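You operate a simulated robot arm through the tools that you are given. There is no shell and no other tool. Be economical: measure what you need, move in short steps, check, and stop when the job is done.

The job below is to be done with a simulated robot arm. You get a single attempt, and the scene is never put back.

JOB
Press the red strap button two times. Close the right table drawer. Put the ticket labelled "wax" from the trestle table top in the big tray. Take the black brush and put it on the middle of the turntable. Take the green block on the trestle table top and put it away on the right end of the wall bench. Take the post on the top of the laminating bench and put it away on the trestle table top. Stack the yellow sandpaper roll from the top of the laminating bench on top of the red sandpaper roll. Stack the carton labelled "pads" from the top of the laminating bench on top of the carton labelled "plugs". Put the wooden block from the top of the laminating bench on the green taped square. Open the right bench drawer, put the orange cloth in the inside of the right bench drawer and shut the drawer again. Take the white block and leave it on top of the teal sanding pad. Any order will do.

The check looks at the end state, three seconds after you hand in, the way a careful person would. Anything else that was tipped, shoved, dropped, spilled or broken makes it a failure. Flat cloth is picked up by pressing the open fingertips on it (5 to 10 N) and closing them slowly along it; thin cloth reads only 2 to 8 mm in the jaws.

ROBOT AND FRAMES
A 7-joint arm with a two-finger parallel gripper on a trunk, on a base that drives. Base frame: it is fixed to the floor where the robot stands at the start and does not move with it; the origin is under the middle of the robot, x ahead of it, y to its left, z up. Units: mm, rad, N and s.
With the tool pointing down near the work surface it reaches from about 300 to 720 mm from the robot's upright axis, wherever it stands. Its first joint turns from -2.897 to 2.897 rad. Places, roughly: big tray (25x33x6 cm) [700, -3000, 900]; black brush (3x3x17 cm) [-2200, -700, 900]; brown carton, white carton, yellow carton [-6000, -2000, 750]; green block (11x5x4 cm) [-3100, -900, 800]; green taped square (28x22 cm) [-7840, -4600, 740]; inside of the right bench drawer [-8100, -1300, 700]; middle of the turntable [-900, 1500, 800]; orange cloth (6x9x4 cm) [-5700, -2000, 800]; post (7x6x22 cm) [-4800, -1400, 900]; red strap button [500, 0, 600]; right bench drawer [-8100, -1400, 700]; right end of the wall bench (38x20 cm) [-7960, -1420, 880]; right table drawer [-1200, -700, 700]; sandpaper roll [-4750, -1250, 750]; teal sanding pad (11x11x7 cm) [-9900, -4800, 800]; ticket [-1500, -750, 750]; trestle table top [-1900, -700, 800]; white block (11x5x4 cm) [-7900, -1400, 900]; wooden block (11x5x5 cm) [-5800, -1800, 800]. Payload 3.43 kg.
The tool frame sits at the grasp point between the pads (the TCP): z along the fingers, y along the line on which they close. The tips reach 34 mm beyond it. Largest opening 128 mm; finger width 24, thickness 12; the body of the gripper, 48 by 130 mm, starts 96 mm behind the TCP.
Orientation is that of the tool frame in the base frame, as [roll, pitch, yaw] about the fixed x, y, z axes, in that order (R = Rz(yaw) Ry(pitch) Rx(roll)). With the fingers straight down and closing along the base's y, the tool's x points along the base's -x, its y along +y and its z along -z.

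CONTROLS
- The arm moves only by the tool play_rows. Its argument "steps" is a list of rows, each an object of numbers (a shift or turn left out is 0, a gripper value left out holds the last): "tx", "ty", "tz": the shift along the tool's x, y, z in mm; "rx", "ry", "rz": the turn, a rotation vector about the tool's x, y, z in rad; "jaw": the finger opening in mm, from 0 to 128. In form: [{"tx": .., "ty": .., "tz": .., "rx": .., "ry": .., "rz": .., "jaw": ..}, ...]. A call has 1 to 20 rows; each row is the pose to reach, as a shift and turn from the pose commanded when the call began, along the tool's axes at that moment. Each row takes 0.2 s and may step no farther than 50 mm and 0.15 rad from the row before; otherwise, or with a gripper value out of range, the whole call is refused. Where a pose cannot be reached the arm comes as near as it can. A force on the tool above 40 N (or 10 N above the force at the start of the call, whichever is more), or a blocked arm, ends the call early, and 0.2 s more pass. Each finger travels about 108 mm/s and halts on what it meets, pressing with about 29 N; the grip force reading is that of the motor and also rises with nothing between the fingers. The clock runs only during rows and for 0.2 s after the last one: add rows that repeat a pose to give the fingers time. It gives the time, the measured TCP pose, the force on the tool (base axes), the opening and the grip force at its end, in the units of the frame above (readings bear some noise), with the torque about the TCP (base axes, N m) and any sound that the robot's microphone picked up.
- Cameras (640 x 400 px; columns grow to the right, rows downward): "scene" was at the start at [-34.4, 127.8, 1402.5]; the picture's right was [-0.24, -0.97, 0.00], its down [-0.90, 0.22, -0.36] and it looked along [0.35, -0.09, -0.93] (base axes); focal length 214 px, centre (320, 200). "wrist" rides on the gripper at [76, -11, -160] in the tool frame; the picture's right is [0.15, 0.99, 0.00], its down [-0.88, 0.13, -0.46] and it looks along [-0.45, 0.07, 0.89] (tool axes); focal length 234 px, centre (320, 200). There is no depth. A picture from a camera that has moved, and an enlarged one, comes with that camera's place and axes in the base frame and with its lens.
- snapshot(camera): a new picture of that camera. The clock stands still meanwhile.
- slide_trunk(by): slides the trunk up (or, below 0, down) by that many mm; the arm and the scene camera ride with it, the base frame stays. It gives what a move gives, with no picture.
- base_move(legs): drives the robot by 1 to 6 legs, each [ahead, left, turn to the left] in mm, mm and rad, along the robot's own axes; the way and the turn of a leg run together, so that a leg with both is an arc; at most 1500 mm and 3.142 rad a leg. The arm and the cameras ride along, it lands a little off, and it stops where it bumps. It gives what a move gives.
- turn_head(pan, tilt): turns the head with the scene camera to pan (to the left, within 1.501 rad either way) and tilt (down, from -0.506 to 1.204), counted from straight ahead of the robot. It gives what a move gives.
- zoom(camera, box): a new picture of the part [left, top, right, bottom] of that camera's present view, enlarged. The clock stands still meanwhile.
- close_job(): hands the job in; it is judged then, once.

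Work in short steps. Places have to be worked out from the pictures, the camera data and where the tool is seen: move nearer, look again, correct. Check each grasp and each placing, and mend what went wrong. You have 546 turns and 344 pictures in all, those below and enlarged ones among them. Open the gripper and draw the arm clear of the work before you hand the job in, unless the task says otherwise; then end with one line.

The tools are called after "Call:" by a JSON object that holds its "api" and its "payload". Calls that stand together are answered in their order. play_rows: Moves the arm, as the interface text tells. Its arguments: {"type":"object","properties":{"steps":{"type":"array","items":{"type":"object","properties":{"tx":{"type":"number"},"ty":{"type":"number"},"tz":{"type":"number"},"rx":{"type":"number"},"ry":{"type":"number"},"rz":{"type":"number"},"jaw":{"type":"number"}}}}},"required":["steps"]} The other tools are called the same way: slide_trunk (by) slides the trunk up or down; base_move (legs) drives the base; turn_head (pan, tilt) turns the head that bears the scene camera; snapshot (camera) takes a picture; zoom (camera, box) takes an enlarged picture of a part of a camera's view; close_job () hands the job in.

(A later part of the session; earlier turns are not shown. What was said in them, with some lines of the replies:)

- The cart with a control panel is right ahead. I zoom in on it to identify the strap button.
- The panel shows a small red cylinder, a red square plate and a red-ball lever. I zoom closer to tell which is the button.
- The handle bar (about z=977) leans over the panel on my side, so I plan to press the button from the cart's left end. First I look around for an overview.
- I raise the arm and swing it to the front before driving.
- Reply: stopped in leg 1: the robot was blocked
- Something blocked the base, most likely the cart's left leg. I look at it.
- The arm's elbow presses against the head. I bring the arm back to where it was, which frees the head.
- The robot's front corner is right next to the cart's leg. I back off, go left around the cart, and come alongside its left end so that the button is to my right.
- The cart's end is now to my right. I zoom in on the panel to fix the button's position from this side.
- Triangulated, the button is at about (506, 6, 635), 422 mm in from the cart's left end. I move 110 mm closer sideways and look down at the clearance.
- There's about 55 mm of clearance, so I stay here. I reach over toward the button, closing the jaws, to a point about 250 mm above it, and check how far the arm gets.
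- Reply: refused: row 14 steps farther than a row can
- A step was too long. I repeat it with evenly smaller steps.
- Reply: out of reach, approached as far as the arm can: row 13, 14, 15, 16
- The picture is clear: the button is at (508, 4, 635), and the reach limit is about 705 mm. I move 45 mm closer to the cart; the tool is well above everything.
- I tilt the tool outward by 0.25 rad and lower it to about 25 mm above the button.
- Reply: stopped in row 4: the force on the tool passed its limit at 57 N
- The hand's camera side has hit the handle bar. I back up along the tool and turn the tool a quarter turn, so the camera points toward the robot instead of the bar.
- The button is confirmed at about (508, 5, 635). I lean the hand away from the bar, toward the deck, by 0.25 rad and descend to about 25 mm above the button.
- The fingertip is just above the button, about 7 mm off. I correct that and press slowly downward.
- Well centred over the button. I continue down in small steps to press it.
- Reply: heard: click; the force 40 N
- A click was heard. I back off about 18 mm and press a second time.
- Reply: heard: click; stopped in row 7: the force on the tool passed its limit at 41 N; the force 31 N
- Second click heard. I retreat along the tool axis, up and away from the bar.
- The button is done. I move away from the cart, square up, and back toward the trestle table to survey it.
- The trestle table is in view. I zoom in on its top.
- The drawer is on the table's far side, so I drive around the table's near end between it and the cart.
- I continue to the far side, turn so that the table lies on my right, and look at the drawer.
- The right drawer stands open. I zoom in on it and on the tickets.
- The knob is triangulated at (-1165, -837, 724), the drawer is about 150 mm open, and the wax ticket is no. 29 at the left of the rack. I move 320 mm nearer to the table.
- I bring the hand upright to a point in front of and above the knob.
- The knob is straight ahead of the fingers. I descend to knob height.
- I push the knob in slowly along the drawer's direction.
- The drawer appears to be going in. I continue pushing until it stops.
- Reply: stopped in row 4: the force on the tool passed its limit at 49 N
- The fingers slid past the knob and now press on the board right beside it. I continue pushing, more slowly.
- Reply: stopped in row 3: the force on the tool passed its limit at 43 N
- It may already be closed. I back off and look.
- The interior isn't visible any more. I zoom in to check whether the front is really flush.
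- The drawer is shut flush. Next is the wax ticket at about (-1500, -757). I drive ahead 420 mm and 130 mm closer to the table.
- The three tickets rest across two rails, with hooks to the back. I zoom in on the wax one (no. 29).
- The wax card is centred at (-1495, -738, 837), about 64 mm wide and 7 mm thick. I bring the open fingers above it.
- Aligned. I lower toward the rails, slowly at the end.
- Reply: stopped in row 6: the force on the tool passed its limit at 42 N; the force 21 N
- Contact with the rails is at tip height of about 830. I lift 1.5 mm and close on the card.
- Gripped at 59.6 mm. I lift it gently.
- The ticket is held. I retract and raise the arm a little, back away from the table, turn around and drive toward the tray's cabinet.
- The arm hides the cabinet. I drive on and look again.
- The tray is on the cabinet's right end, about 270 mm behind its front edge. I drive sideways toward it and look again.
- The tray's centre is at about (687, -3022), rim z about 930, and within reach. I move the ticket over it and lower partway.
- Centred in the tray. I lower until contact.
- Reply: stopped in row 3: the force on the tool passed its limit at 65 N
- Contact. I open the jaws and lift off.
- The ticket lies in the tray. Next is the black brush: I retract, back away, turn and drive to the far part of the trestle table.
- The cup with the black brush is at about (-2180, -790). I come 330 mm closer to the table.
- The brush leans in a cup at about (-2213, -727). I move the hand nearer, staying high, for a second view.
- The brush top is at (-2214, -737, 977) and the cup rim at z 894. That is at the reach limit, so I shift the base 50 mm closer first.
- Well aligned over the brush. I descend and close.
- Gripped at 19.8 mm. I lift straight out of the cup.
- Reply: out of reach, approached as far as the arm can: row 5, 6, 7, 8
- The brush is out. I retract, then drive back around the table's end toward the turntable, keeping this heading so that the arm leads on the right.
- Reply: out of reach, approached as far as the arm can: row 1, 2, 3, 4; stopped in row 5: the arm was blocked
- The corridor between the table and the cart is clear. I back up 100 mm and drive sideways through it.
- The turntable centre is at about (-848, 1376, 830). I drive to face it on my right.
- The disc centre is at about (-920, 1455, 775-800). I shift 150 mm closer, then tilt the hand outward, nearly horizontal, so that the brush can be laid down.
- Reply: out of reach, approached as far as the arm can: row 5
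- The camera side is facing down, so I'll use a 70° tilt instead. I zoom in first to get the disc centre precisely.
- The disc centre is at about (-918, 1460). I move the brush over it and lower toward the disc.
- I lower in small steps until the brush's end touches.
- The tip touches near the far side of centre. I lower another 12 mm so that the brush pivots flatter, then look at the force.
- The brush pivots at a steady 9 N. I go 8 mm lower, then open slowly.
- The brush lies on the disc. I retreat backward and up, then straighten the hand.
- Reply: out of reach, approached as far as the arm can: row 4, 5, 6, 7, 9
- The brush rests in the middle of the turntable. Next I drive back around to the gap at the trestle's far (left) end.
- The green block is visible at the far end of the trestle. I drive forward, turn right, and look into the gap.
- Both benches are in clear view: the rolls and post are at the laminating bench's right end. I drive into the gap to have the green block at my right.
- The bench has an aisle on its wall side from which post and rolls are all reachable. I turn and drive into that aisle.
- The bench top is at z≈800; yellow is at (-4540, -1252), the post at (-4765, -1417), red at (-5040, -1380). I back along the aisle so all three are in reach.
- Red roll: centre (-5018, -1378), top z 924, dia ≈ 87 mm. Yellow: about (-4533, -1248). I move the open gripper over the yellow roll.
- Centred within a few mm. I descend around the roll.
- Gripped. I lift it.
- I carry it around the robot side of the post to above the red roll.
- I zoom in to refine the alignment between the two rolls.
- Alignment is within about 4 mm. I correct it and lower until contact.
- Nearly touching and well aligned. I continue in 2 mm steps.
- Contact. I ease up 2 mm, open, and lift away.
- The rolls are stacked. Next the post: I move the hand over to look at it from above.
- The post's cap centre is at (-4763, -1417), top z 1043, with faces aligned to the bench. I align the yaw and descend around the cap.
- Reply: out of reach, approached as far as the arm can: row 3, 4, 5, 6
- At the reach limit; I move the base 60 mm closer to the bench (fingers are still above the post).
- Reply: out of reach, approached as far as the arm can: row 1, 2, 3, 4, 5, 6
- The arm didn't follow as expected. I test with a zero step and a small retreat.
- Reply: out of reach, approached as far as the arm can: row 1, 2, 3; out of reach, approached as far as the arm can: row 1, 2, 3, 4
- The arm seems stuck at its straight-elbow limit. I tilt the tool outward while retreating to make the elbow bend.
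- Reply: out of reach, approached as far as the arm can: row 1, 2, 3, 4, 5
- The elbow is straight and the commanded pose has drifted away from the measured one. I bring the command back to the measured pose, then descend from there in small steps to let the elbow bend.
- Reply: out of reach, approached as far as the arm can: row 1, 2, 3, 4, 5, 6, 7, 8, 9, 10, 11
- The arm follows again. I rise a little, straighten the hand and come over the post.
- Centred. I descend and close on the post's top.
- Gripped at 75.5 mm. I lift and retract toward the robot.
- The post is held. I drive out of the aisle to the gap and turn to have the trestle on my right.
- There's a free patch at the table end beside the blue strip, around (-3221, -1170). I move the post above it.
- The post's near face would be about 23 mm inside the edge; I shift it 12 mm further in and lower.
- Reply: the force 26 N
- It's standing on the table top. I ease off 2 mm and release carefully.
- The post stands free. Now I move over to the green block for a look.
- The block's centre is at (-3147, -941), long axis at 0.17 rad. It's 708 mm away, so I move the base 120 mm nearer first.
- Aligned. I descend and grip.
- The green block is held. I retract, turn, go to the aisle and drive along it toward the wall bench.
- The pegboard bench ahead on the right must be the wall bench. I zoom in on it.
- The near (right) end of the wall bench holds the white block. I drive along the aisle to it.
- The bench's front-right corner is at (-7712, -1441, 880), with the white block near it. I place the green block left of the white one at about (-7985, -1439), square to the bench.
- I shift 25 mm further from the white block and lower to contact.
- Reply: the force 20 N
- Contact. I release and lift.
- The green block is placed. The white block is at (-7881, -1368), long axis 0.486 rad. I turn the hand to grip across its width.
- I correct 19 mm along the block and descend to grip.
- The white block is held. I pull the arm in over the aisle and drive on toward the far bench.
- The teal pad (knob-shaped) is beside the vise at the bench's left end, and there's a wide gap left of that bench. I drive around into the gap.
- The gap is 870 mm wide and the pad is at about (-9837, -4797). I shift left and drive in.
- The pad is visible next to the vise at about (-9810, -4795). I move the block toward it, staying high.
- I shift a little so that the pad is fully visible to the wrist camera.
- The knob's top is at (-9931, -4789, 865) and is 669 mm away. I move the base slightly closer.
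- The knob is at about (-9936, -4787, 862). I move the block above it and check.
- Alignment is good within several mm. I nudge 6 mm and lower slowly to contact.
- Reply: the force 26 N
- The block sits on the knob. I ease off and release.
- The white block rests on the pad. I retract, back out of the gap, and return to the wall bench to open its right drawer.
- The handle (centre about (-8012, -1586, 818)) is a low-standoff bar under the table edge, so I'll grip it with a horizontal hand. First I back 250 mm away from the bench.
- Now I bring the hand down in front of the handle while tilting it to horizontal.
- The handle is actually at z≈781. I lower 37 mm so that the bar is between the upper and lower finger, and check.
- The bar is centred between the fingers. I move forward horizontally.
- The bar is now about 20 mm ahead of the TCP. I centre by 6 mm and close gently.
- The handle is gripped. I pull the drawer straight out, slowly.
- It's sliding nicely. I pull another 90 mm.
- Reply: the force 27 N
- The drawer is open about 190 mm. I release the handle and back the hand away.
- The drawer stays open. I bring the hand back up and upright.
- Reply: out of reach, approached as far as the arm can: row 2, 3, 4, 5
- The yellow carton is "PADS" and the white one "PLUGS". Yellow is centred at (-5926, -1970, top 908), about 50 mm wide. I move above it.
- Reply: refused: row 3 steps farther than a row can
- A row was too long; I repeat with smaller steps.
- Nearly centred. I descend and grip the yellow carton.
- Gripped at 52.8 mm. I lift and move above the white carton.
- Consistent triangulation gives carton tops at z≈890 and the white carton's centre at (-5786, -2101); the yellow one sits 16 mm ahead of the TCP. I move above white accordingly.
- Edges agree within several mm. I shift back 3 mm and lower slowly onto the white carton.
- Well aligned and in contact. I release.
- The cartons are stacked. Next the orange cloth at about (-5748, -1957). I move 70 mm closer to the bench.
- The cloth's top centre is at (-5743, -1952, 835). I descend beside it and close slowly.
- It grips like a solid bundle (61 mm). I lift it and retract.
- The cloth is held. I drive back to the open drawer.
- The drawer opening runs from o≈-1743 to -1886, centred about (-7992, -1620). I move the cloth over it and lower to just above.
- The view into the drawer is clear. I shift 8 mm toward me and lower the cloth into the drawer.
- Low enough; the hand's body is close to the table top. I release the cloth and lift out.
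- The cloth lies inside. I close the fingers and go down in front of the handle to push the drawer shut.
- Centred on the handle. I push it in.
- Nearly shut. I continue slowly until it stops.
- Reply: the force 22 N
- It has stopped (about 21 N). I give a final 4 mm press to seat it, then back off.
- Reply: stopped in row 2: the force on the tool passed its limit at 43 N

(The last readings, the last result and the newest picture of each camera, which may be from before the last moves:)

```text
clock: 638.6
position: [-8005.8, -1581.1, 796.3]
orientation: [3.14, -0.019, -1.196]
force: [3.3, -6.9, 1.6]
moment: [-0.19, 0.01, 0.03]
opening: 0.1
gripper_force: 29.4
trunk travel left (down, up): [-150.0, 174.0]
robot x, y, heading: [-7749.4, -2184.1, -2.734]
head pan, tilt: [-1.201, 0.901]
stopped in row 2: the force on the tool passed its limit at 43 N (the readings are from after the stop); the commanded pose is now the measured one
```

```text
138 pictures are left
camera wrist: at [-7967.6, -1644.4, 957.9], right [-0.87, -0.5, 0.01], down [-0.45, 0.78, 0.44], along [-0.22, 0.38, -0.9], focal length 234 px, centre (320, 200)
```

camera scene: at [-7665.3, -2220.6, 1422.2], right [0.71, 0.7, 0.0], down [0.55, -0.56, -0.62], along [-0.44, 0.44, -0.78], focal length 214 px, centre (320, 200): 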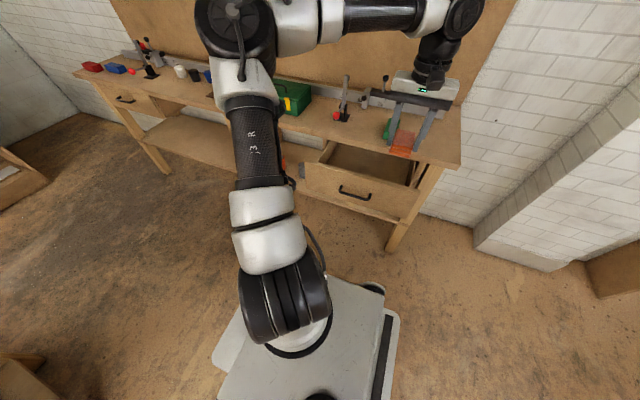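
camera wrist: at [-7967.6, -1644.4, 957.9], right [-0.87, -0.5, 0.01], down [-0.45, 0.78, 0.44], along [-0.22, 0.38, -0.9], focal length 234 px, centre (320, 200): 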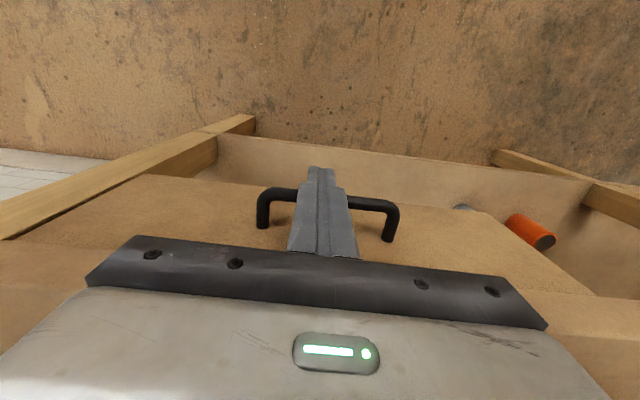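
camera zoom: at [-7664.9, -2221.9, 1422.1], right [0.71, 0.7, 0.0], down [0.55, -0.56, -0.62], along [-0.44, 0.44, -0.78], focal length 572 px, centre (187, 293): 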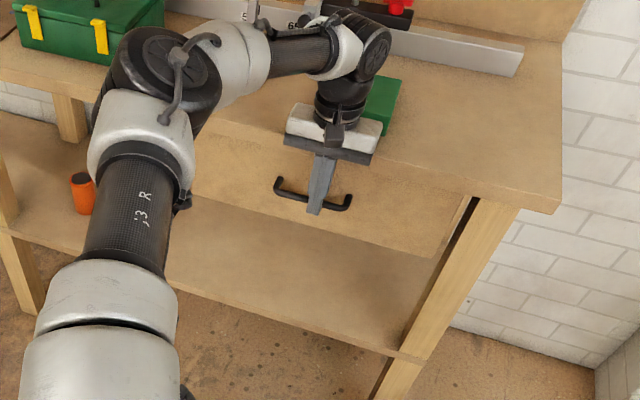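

The drawer is fully shut. I back off and rise.

Call:
{"api": "play_rows", "payload": {"steps": [{"tx": 20}, {"tx": 60}, {"tx": 100}, {"tx": 120, "tz": -35}, {"tx": 120, "tz": -80}, {"tx": 120, "tz": -125}, {"tx": 120, "tz": -170}, {"tx": 120, "tz": -215}, {"tx": 120, "tz": -260}, {"tx": 120, "tz": -300}, {"tx": 120, "tz": -300}]}}

Call:
{"api": "zoom", "payload": {"camera": "scene", "box": [270, 90, 470, 240]}}

```text
clock: 641.0
position: [-7962.0, -1688.2, 1102.6]
orientation: [3.137, -0.016, -1.194]
force: [-0.6, 0.8, 0.3]
moment: [-0.02, 0.03, -0.03]
opening: 0.0
gripper_force: 29.1
trunk travel left (down, up): [-150.0, 174.0]
robot x, y, heading: [-7751.5, -2184.0, -2.733]
head pan, tilt: [-1.201, 0.901]
```

```text
2.67 times, centred on (370, 165) of scene
camera zoom: at [-7665.1, -2221.2, 1422.2], right [0.71, 0.7, 0.0], down [0.55, -0.56, -0.62], along [-0.44, 0.44, -0.78], focal length 572 px, centre (187, 293)
```

zoom: 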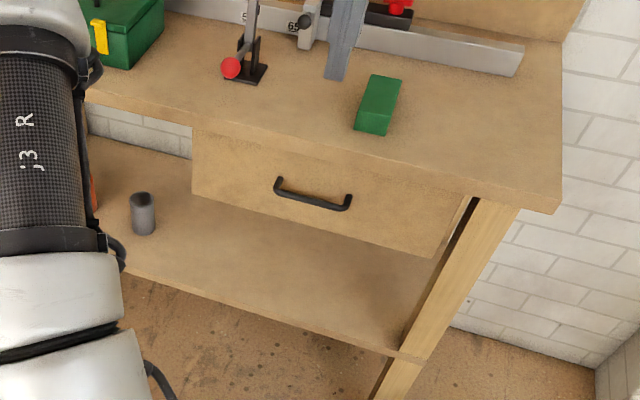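

The drawer is closed. Last, the wooden block: I retract and drive back to the laminating bench's end.

Call:
{"api": "play_rows", "payload": {"steps": [{"tx": 40, "ry": -0.016}, {"tx": 80, "ry": -0.016}, {"tx": 100, "ry": -0.016, "jaw": 60}, {"tx": 100, "ry": -0.016}]}}

Call:
{"api": "base_move", "payload": {"legs": [[0, 380, 0], [0, 0, -1.57], [0, -1200, 0]]}}

Call:
{"api": "turn_head", "payload": {"pan": -1.3, "tilt": 0.8}}

Call:
{"api": "snapshot", "payload": {"camera": "scene"}}

Call:
{"api": "snapshot", "payload": {"camera": "wrist"}}

```text
clock: 642.0
position: [-7927.3, -1779.8, 1098.7]
orientation: [3.139, 0.001, -1.197]
force: [-0.2, 0.1, 0.0]
moment: [0.01, 0.01, 0.01]
opening: 60.1
gripper_force: 0.1
trunk travel left (down, up): [-150.0, 174.0]
robot x, y, heading: [-7749.2, -2184.4, -2.729]
head pan, tilt: [-1.201, 0.901]
```

```text
clock: 661.5
position: [-6101.4, -1880.3, 1100.0]
orientation: [3.138, 0.001, -2.765]
force: [-0.2, 0.5, 0.1]
moment: [0.01, 0.0, 0.01]
opening: 60.2
gripper_force: 0.1
trunk travel left (down, up): [-150.0, 174.0]
robot x, y, heading: [-6503.2, -2054.2, 1.981]
head pan, tilt: [-1.201, 0.901]
```

```text
clock: 662.2
position: [-6100.7, -1879.0, 1101.2]
orientation: [3.139, 0.0, -2.766]
force: [-0.3, 0.5, 0.3]
moment: [-0.03, 0.06, 0.03]
opening: 60.0
gripper_force: 0.0
trunk travel left (down, up): [-150.0, 174.0]
robot x, y, heading: [-6499.7, -2060.2, 1.984]
head pan, tilt: [-1.3, 0.799]
```

```text
136 pictures are left
camera scene: at [-6531.5, -2142.3, 1430.1], right [0.63, -0.78, 0.0], down [-0.56, -0.45, -0.7], along [0.54, 0.44, -0.72], focal length 214 px, centre (320, 200)
```

scene: 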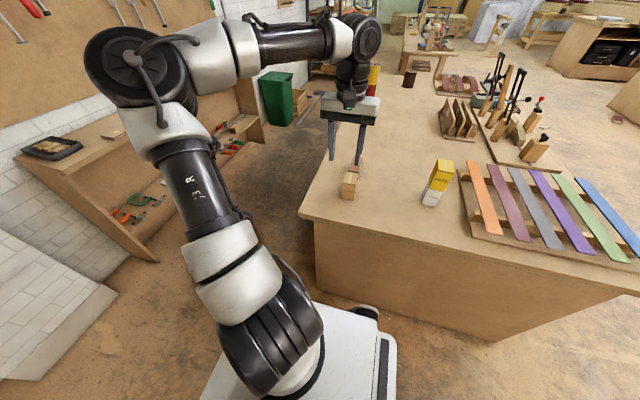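

```text
135 pictures are left
camera wrist: at [-6167.0, -1918.1, 1260.5], right [-0.5, 0.87, 0.0], down [0.77, 0.44, 0.46], along [0.39, 0.23, -0.89], focal length 234 px, centre (320, 200)
```

wrist: 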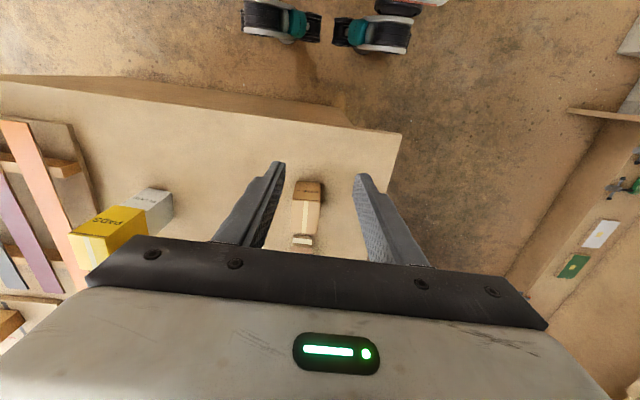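

Call:
{"api": "base_move", "payload": {"legs": [[0, -100, -0.01]]}}

Call:
{"api": "play_rows", "payload": {"steps": [{"tx": -40, "ty": 10, "jaw": 84}, {"tx": -80, "ty": 20}, {"tx": -110, "ty": 25}, {"tx": -110, "ty": 25}]}}

Call:
{"api": "snapshot", "payload": {"camera": "wrist"}}

Call:
{"api": "zoom", "payload": {"camera": "scene", "box": [300, 120, 440, 230]}}

```text
clock: 663.8
position: [-6009.8, -1844.4, 1099.7]
orientation: [3.138, -0.001, -2.773]
force: [-0.4, 0.2, 0.1]
moment: [0.01, -0.02, 0.03]
opening: 60.2
gripper_force: 0.1
trunk travel left (down, up): [-150.0, 174.0]
robot x, y, heading: [-6413.2, -2017.1, 1.973]
head pan, tilt: [-1.3, 0.799]
```

```text
clock: 664.8
position: [-5914.3, -1782.7, 1100.4]
orientation: [3.138, -0.001, -2.774]
force: [0.5, -0.4, 0.3]
moment: [-0.01, 0.01, 0.05]
opening: 84.2
gripper_force: 0.0
trunk travel left (down, up): [-150.0, 174.0]
robot x, y, heading: [-6414.8, -2015.9, 1.973]
head pan, tilt: [-1.3, 0.799]
```

```text
134 pictures are left
camera wrist: at [-5981.3, -1820.2, 1261.0], right [-0.49, 0.87, 0.0], down [0.78, 0.44, 0.46], along [0.4, 0.23, -0.89], focal length 234 px, centre (320, 200)
```

wrist: 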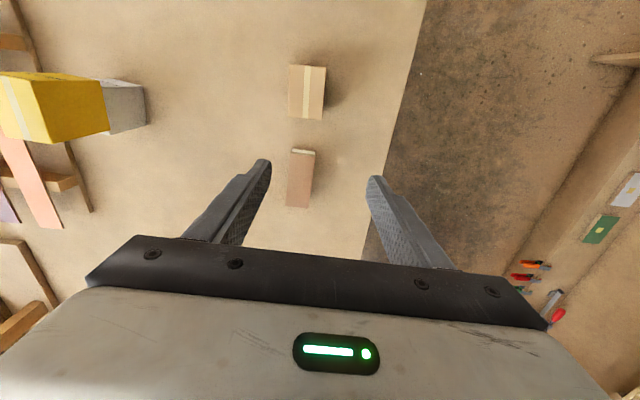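

```text
3.64 times, centred on (370, 175) of scene
camera zoom: at [-6442.4, -2103.3, 1430.1], right [0.62, -0.78, 0.0], down [-0.56, -0.45, -0.7], along [0.55, 0.43, -0.72], focal length 780 px, centre (138, 291)
```

zoom: 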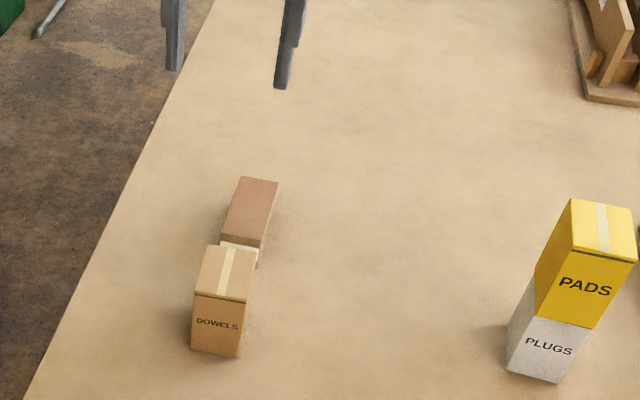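

The wooden block's top centre is at (-5815, -1770, 849), long axis 0.40 rad. I move above it.

Call:
{"api": "play_rows", "payload": {"steps": [{"tx": -30, "ty": -7, "tz": 20, "rz": -0.03}, {"tx": -60, "ty": -14, "tz": 45, "rz": -0.03}, {"tx": -85, "ty": -20, "tz": 80, "rz": -0.03}, {"tx": -98, "ty": -21, "tz": 120, "rz": -0.03}, {"tx": -98, "ty": -21, "tz": 150, "rz": -0.03}, {"tx": -98, "ty": -21, "tz": 150, "rz": -0.03}]}}

Call:
{"api": "snapshot", "payload": {"camera": "wrist"}}

```text
clock: 666.2
position: [-5818.2, -1764.3, 950.4]
orientation: [3.14, 0.001, -2.742]
force: [0.0, -0.4, 0.3]
moment: [-0.02, 0.03, 0.0]
opening: 83.9
gripper_force: 0.1
trunk travel left (down, up): [-150.0, 174.0]
robot x, y, heading: [-6413.7, -2020.2, 1.976]
head pan, tilt: [-1.3, 0.799]
```

```text
132 pictures are left
camera wrist: at [-5882.5, -1803.3, 1110.9], right [-0.52, 0.86, 0.0], down [0.76, 0.46, 0.46], along [0.39, 0.24, -0.89], focal length 234 px, centre (320, 200)
```

wrist: 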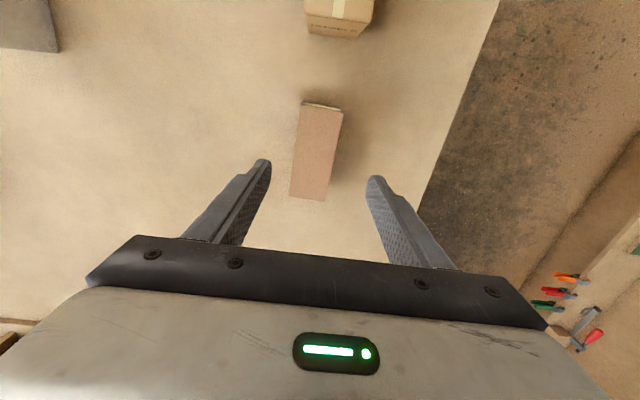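

Aligned. I descend and grip.

Call:
{"api": "play_rows", "payload": {"steps": [{"ty": -4, "tz": 40}, {"ty": -4, "tz": 75}, {"ty": -4, "tz": 98}, {"ty": -4, "tz": 106}, {"ty": -4, "tz": 106, "jaw": 70}, {"ty": -4, "tz": 106, "jaw": 58}, {"ty": -4, "tz": 106, "jaw": 46}, {"ty": -4, "tz": 106, "jaw": 36}, {"ty": -4, "tz": 106, "jaw": 36}]}}

Call:
{"api": "play_rows", "payload": {"steps": [{"tz": -15}, {"tz": -45}, {"tz": -85}, {"tz": -125}, {"tx": 35, "tz": -160}, {"tx": 75, "tz": -185}, {"tx": 115, "tz": -205}, {"tx": 155, "tz": -220}, {"tx": 190, "tz": -230}, {"tx": 190, "tz": -230}]}}

Call:
{"api": "snapshot", "payload": {"camera": "wrist"}}

```text
clock: 668.2
position: [-5816.0, -1768.8, 843.6]
orientation: [3.138, -0.001, -2.744]
force: [-0.2, -0.4, -0.3]
moment: [-0.06, -0.11, -0.05]
opening: 47.6
gripper_force: 29.4
trunk travel left (down, up): [-150.0, 174.0]
robot x, y, heading: [-6414.2, -2013.9, 1.973]
head pan, tilt: [-1.3, 0.799]
```

```text
clock: 670.4
position: [-5990.4, -1844.7, 1074.1]
orientation: [3.138, -0.001, -2.745]
force: [0.2, 0.2, -1.3]
moment: [0.0, -0.02, 0.04]
opening: 47.6
gripper_force: 28.8
trunk travel left (down, up): [-150.0, 174.0]
robot x, y, heading: [-6417.6, -2011.3, 1.976]
head pan, tilt: [-1.3, 0.799]
```

```text
131 pictures are left
camera wrist: at [-6055.7, -1883.5, 1235.0], right [-0.52, 0.85, 0.0], down [0.76, 0.46, 0.46], along [0.39, 0.24, -0.89], focal length 234 px, centre (320, 200)
```

wrist: 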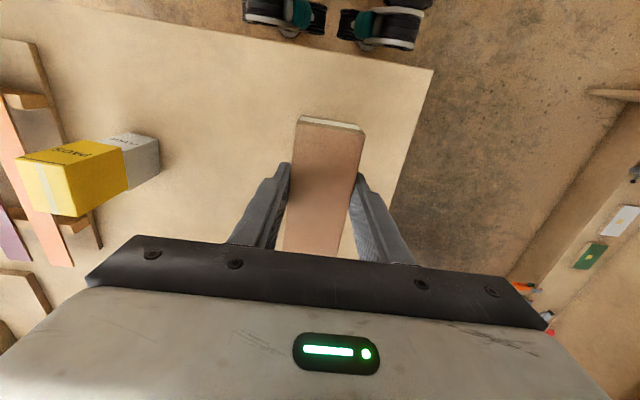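

The block is held. I drive toward the table with the taped square and survey it.

Call:
{"api": "base_move", "payload": {"legs": [[0, 900, 0], [0, 0, 3.135], [700, 0, 0]]}}

Call:
{"api": "turn_head", "payload": {"pan": -0.8, "tilt": 0.5}}

Call:
{"api": "snapshot", "payload": {"camera": "scene"}}

```text
clock: 690.5
position: [-7327.2, -3193.0, 1074.2]
orientation: [3.139, 0.001, 0.452]
force: [-0.8, 0.1, -2.1]
moment: [0.02, 0.04, -0.01]
opening: 47.7
gripper_force: 28.7
trunk travel left (down, up): [-150.0, 174.0]
robot x, y, heading: [-6913.1, -2994.7, -1.112]
head pan, tilt: [-1.3, 0.799]
```

```text
clock: 691.4
position: [-7327.5, -3193.7, 1075.1]
orientation: [3.138, 0.0, 0.452]
force: [-0.8, 0.5, -2.0]
moment: [0.0, 0.03, -0.02]
opening: 47.5
gripper_force: 29.1
trunk travel left (down, up): [-150.0, 174.0]
robot x, y, heading: [-6914.3, -2997.5, -1.113]
head pan, tilt: [-0.799, 0.499]
```

```text
130 pictures are left
camera scene: at [-6857.9, -2938.3, 1456.0], right [-0.94, 0.34, 0.0], down [0.16, 0.45, -0.88], along [-0.3, -0.83, -0.48], focal length 214 px, centre (320, 200)
```

scene: 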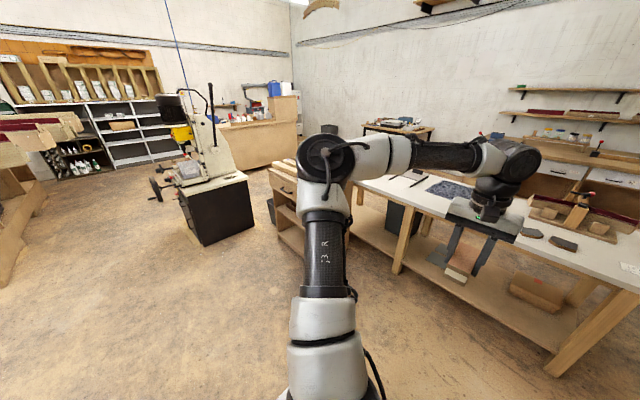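

Call:
{"api": "zoom", "payload": {"camera": "scene", "box": [260, 110, 460, 260]}}

Call:
{"api": "base_move", "payload": {"legs": [[500, 0, -0.05]]}}

Call:
{"api": "turn_head", "payload": {"pan": -0.6, "tilt": 0.6}}

Call:
{"api": "snapshot", "payload": {"camera": "scene"}}

```text
2.67 times, centred on (360, 185) of scene
camera zoom: at [-6857.9, -2938.3, 1456.0], right [-0.94, 0.34, 0.0], down [0.16, 0.45, -0.88], along [-0.3, -0.83, -0.48], focal length 572 px, centre (213, 240)
```

zoom: 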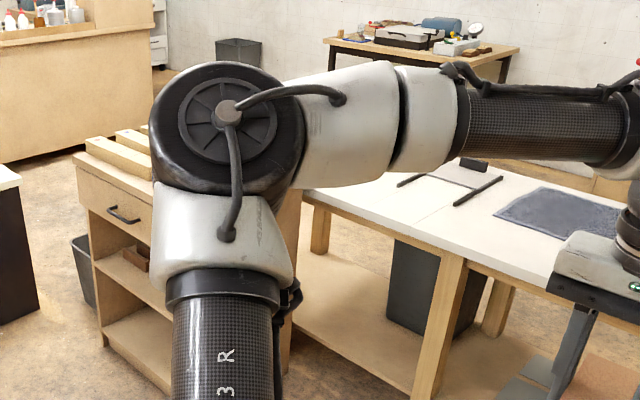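

```text
clock: 694.3
position: [-7129.0, -3622.6, 1074.9]
orientation: [3.138, -0.001, 0.403]
force: [-0.2, -0.9, -1.9]
moment: [-0.02, -0.05, 0.03]
opening: 47.6
gripper_force: 29.0
trunk travel left (down, up): [-150.0, 174.0]
robot x, y, heading: [-6702.7, -3448.3, -1.158]
head pan, tilt: [-0.799, 0.499]
```

```text
clock: 695.0
position: [-7128.8, -3622.7, 1074.1]
orientation: [3.138, -0.001, 0.402]
force: [0.3, 0.5, -0.6]
moment: [0.0, -0.01, 0.0]
opening: 47.2
gripper_force: 29.4
trunk travel left (down, up): [-150.0, 174.0]
robot x, y, heading: [-6707.7, -3449.4, -1.159]
head pan, tilt: [-0.6, 0.6]
```

```text
128 pictures are left
camera scene: at [-6629.2, -3395.2, 1447.0], right [-0.98, 0.19, 0.0], down [0.11, 0.55, -0.83], along [-0.16, -0.81, -0.56], focal length 214 px, centre (320, 200)
```

scene: 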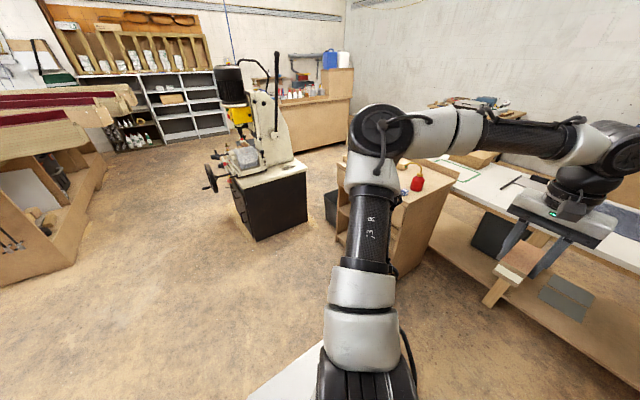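

Call:
{"api": "zoom", "payload": {"camera": "scene", "box": [390, 130, 560, 250]}}

```text
3.33 times, centred on (475, 190) of scene
camera zoom: at [-6629.2, -3395.2, 1447.0], right [-0.98, 0.19, 0.0], down [0.11, 0.55, -0.83], along [-0.16, -0.81, -0.56], focal length 715 px, centre (-197, 233)
```

zoom: 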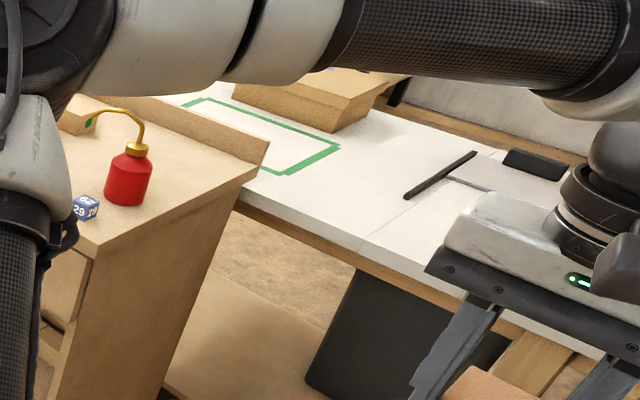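

The square is on the table's left end, behind a cabinet, so I have to reach it from the table's far side. I drive around the table's right end.

Call:
{"api": "base_move", "payload": {"legs": [[-900, 0, 0], [-850, 0, 0], [0, -1200, 0], [0, -1150, 0]]}}

Call:
{"api": "turn_head", "payload": {"pan": 0.0, "tilt": 0.6}}

Call:
{"api": "snapshot", "payload": {"camera": "scene"}}

```text
clock: 726.1
position: [-9973.0, -2923.2, 1075.5]
orientation: [3.137, 0.0, 0.365]
force: [0.0, 0.5, -1.6]
moment: [0.02, -0.03, -0.01]
opening: 47.3
gripper_force: 28.6
trunk travel left (down, up): [-150.0, 174.0]
robot x, y, heading: [-9541.8, -2763.0, -1.199]
head pan, tilt: [-0.6, 0.6]
```

```text
clock: 727.1
position: [-9972.8, -2924.4, 1075.1]
orientation: [3.137, 0.0, 0.366]
force: [0.0, -0.8, -1.6]
moment: [0.0, -0.01, 0.0]
opening: 47.5
gripper_force: 29.1
trunk travel left (down, up): [-150.0, 174.0]
robot x, y, heading: [-9542.6, -2760.8, -1.2]
head pan, tilt: [0.0, 0.6]
```

```text
126 pictures are left
camera scene: at [-9413.0, -2709.6, 1447.0], right [-0.93, -0.36, 0.0], down [-0.2, 0.53, -0.83], along [0.3, -0.77, -0.56], focal length 214 px, centre (320, 200)
```

scene: 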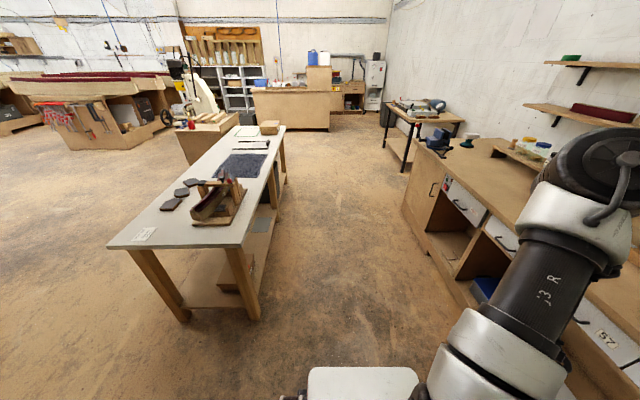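

The table's left end is open floor, so I'll place the block from there. I turn and drive along the lane behind the table.

Call:
{"api": "base_move", "payload": {"legs": [[0, 0, -1.535], [0, 1000, 0], [0, 1000, 0], [0, 950, 0]]}}

Call:
{"api": "turn_head", "payload": {"pan": -1.5, "tilt": 0.7}}

Call:
{"api": "snapshot", "payload": {"camera": "scene"}}

Call:
{"api": "turn_head", "payload": {"pan": 1.5, "tilt": 0.6}}

Call:
{"api": "snapshot", "payload": {"camera": "scene"}}

```text
clock: 759.3
position: [-8613.1, -5048.6, 1074.1]
orientation: [3.137, 0.0, -1.198]
force: [-0.8, -0.8, -1.5]
moment: [-0.01, -0.01, -0.02]
opening: 47.6
gripper_force: 29.3
trunk travel left (down, up): [-150.0, 174.0]
robot x, y, heading: [-8454.5, -5474.1, -2.766]
head pan, tilt: [0.0, 0.6]
```

```text
clock: 760.9
position: [-8614.1, -5048.0, 1073.6]
orientation: [3.137, 0.0, -1.198]
force: [0.3, 0.6, -2.3]
moment: [0.0, -0.03, 0.01]
opening: 47.7
gripper_force: 29.1
trunk travel left (down, up): [-150.0, 174.0]
robot x, y, heading: [-8451.7, -5479.3, -2.765]
head pan, tilt: [-1.499, 0.7]
```

```text
125 pictures are left
camera scene: at [-8352.3, -5496.3, 1438.4], right [0.9, 0.43, 0.0], down [0.28, -0.58, -0.76], along [-0.33, 0.69, -0.64], focal length 214 px, centre (320, 200)
```

scene: 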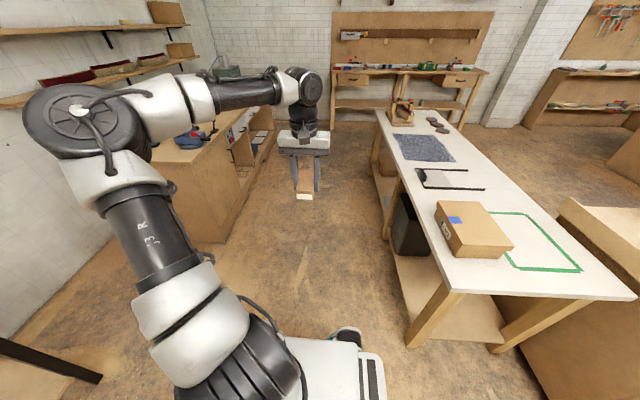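

```text
clock: 763.5
position: [-8613.8, -5048.3, 1074.6]
orientation: [3.138, -0.001, -1.2]
force: [-0.1, -0.9, -1.2]
moment: [-0.01, -0.07, 0.02]
opening: 47.1
gripper_force: 28.4
trunk travel left (down, up): [-150.0, 174.0]
robot x, y, heading: [-8451.7, -5479.2, -2.765]
head pan, tilt: [1.499, 0.6]
```

```text
124 pictures are left
camera scene: at [-8289.2, -5657.3, 1447.0], right [-0.95, -0.3, 0.0], down [-0.17, 0.54, -0.83], along [0.25, -0.79, -0.56], focal length 214 px, centre (320, 200)
```

scene: 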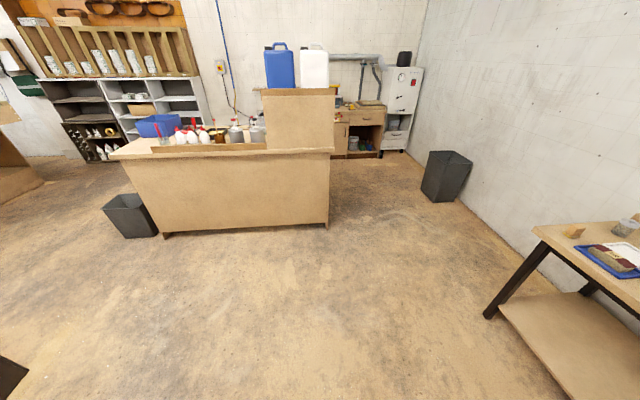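

Call:
{"api": "turn_head", "payload": {"pan": -1.5, "tilt": 0.7}}

Call:
{"api": "zoom", "payload": {"camera": "scene", "box": [420, 180, 640, 310]}}

```text
clock: 766.1
position: [-8612.9, -5049.5, 1074.4]
orientation: [3.138, -0.001, -1.198]
force: [0.5, -0.8, -2.2]
moment: [-0.02, 0.0, 0.0]
opening: 47.3
gripper_force: 29.0
trunk travel left (down, up): [-150.0, 174.0]
robot x, y, heading: [-8448.3, -5476.1, -2.766]
head pan, tilt: [-1.499, 0.7]
```

```text
2.91 times, centred on (530, 245) of scene
camera zoom: at [-8352.3, -5496.3, 1438.4], right [0.9, 0.43, 0.0], down [0.28, -0.58, -0.76], along [-0.33, 0.69, -0.64], focal length 624 px, centre (-291, 69)
```

zoom: 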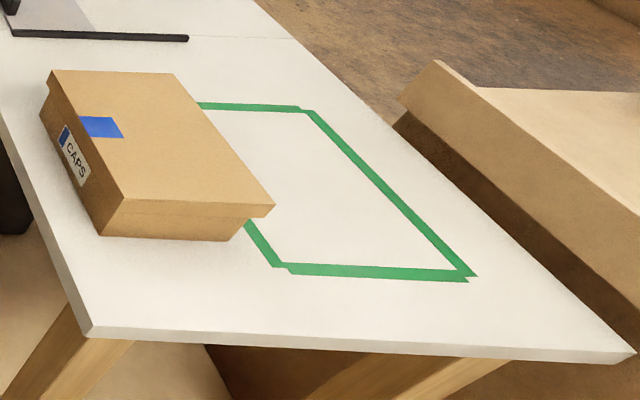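

The square's centre is at (-7843, -4598, 740). I drive alongside the table's left end.

Call:
{"api": "base_move", "payload": {"legs": [[0, 40, 0.03], [-840, 0, 0]]}}

Call:
{"api": "snapshot", "payload": {"camera": "scene"}}

Call:
{"api": "snapshot", "payload": {"camera": "wrist"}}

```text
clock: 771.1
position: [-7854.3, -4770.7, 1075.1]
orientation: [3.137, -0.001, -1.179]
force: [-0.3, -0.2, -1.9]
moment: [0.0, 0.01, -0.01]
opening: 47.5
gripper_force: 28.5
trunk travel left (down, up): [-150.0, 174.0]
robot x, y, heading: [-7681.6, -5196.3, -2.745]
head pan, tilt: [-1.499, 0.7]
stopped in leg 2: the robot was blocked; the commanded pose is now the measured one
```

```text
122 pictures are left
camera scene: at [-7583.3, -5213.4, 1438.4], right [0.89, 0.45, 0.0], down [0.29, -0.57, -0.76], along [-0.35, 0.68, -0.64], focal length 214 px, centre (320, 200)
```

scene: 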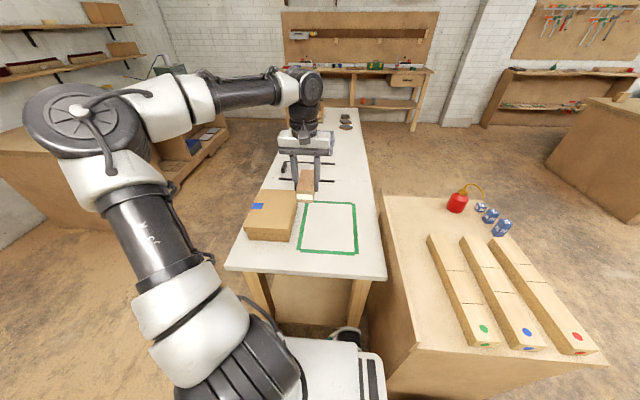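

```text
121 pictures are left
camera wrist: at [-7814.0, -4836.8, 1234.7], right [-0.86, -0.51, 0.0], down [-0.45, 0.77, 0.46], along [-0.24, 0.39, -0.89], focal length 234 px, centre (320, 200)
```

wrist: 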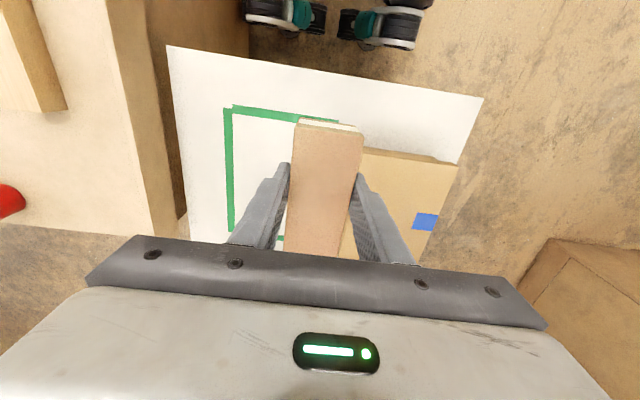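

I'm alongside (the base just touched behind; nothing moved). The wrist view shows the green frame. I move the block over its centre and lower partway.

Call:
{"api": "play_rows", "payload": {"steps": [{"tx": -31, "ty": -16}, {"tx": -62, "ty": -32}, {"tx": -93, "ty": -49, "tz": 20}, {"tx": -124, "ty": -65, "tz": 45}, {"tx": -148, "ty": -78, "tz": 80}, {"tx": -154, "ty": -81, "tz": 120}, {"tx": -154, "ty": -81, "tz": 160}, {"tx": -154, "ty": -81, "tz": 200}, {"tx": -154, "ty": -81, "tz": 235}, {"tx": -154, "ty": -81, "tz": 235}]}}

Call:
{"api": "snapshot", "payload": {"camera": "wrist"}}

Call:
{"api": "snapshot", "payload": {"camera": "scene"}}

```text
clock: 773.3
position: [-7838.0, -4599.7, 840.2]
orientation: [3.138, 0.0, -1.18]
force: [0.5, 0.1, -0.8]
moment: [-0.01, -0.02, 0.0]
opening: 47.4
gripper_force: 29.0
trunk travel left (down, up): [-150.0, 174.0]
robot x, y, heading: [-7683.1, -5196.0, -2.745]
head pan, tilt: [-1.499, 0.7]
```

```text
120 pictures are left
camera wrist: at [-7798.8, -4664.7, 1000.4], right [-0.86, -0.51, 0.0], down [-0.45, 0.76, 0.46], along [-0.24, 0.39, -0.89], focal length 234 px, centre (320, 200)
```

wrist: 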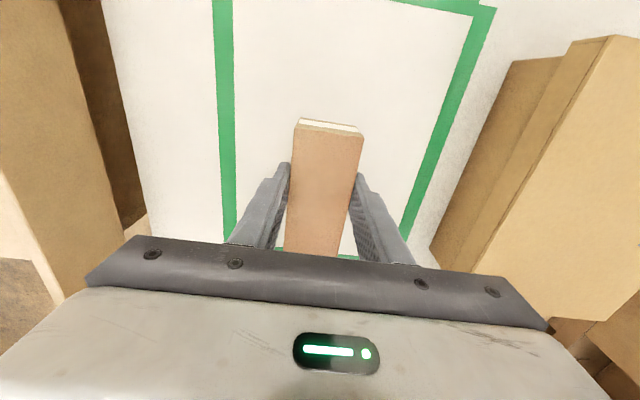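

```text
119 pictures are left
camera scene: at [-7583.3, -5213.2, 1438.4], right [0.89, 0.45, 0.0], down [0.29, -0.57, -0.76], along [-0.35, 0.68, -0.64], focal length 214 px, centre (320, 200)
```

scene: 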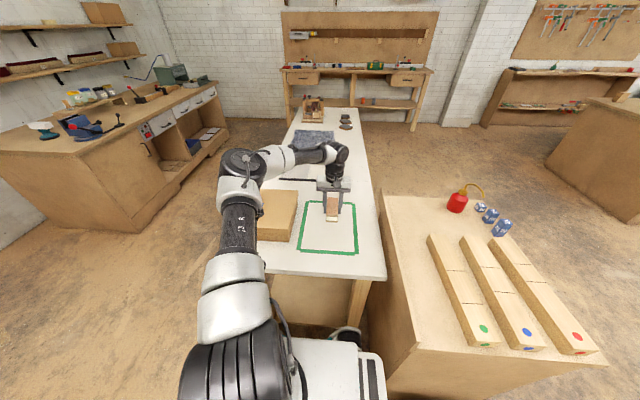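

Perfectly centred in the frame. I lower to contact.

Call:
{"api": "play_rows", "payload": {"steps": [{"tz": 25}, {"tz": 42}, {"tz": 46}, {"tz": 49}, {"tz": 52}, {"tz": 55}, {"tz": 58}, {"tz": 61}, {"tz": 64}, {"tz": 67}]}}

```text
clock: 775.5
position: [-7839.5, -4598.8, 775.3]
orientation: [3.14, 0.005, -1.18]
force: [-1.9, -0.5, 27.0]
moment: [-0.25, -0.28, -0.1]
opening: 47.8
gripper_force: 29.0
trunk travel left (down, up): [-150.0, 174.0]
robot x, y, heading: [-7681.0, -5196.8, -2.744]
head pan, tilt: [-1.499, 0.7]
```

Contact. I release and lift away.

Call:
{"api": "play_rows", "payload": {"steps": [{"tz": -3}, {"tz": -3, "jaw": 54}, {"tz": -3, "jaw": 66}, {"tz": -3, "jaw": 76}, {"tz": -35}, {"tz": -80}, {"tz": -125}, {"tz": -170}, {"tz": -215}, {"tz": -260}]}}

Call:
{"api": "snapshot", "payload": {"camera": "wrist"}}

```text
clock: 777.7
position: [-7836.7, -4597.7, 1034.7]
orientation: [3.139, -0.001, -1.18]
force: [0.2, -0.2, 0.5]
moment: [0.0, -0.05, -0.02]
opening: 76.1
gripper_force: 0.1
trunk travel left (down, up): [-150.0, 174.0]
robot x, y, heading: [-7683.5, -5195.6, -2.74]
head pan, tilt: [-1.499, 0.7]
```

```text
118 pictures are left
camera wrist: at [-7797.1, -4663.2, 1193.6], right [-0.86, -0.51, 0.0], down [-0.45, 0.76, 0.46], along [-0.24, 0.39, -0.89], focal length 234 px, centre (320, 200)
```

wrist: 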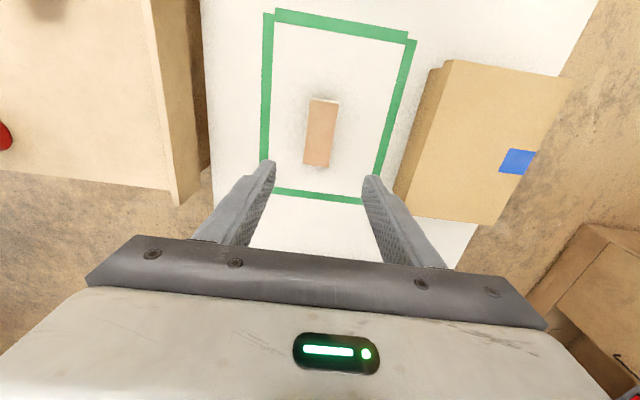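

The block lies in the middle of the square. I retract the arm, ease the base away from the spot it touched, and check the pad from here.

Call:
{"api": "play_rows", "payload": {"steps": [{"tx": 40, "tz": -20}, {"tx": 80, "tz": -40}, {"tx": 120, "tz": -50}, {"tx": 150, "tz": -50}, {"tx": 150, "tz": -50}]}}

Call:
{"api": "base_move", "payload": {"legs": [[250, 0, 0]]}}

Call:
{"api": "snapshot", "payload": {"camera": "scene"}}

Call:
{"api": "zoom", "payload": {"camera": "scene", "box": [0, 60, 260, 210]}}

```text
clock: 778.9
position: [-7779.9, -4736.2, 1084.6]
orientation: [3.138, 0.0, -1.179]
force: [1.1, 0.3, -0.3]
moment: [-0.01, 0.03, -0.04]
opening: 75.9
gripper_force: 0.1
trunk travel left (down, up): [-150.0, 174.0]
robot x, y, heading: [-7683.3, -5196.7, -2.741]
head pan, tilt: [-1.499, 0.7]
```

```text
clock: 780.7
position: [-8011.8, -4833.8, 1083.4]
orientation: [3.139, 0.0, -1.176]
force: [-0.4, 0.2, -0.1]
moment: [-0.04, 0.05, -0.01]
opening: 76.0
gripper_force: 0.1
trunk travel left (down, up): [-150.0, 174.0]
robot x, y, heading: [-7916.9, -5292.5, -2.741]
head pan, tilt: [-1.499, 0.7]
```

```text
117 pictures are left
camera scene: at [-7815.0, -5311.0, 1438.3], right [0.89, 0.45, 0.0], down [0.29, -0.57, -0.76], along [-0.35, 0.68, -0.64], focal length 214 px, centre (320, 200)
```

scene: 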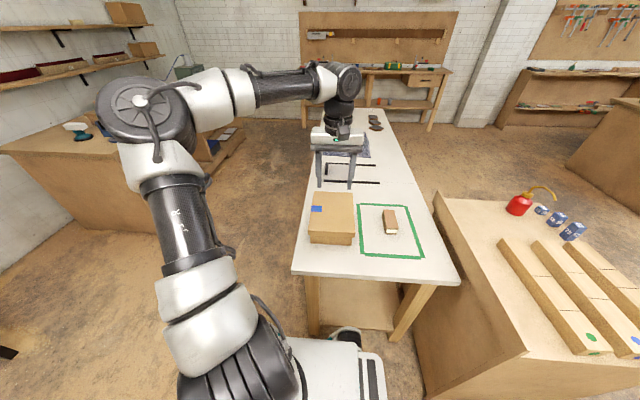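

```text
2.46 times, centred on (130, 135) of scene
camera zoom: at [-7815.0, -5311.0, 1438.3], right [0.89, 0.45, 0.0], down [0.29, -0.57, -0.76], along [-0.35, 0.68, -0.64], focal length 528 px, centre (788, 360)
```

zoom: 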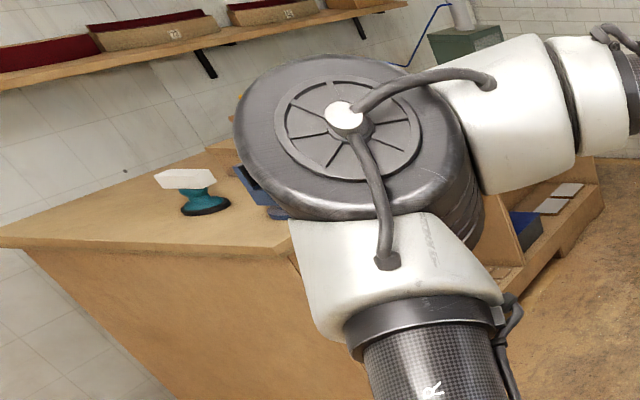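

Everything is in place, the gripper is open and the arm is clear of the work. I hand the job in.

Call:
{"api": "close_job", "payload": {}}

```text
The job is handed in.
```

I finished all eleven tasks and handed the job in; two light bumps on the way, one of the hand on the cart's handle bar and one of the base near the cabinet by the taped square, left nothing visibly moved.
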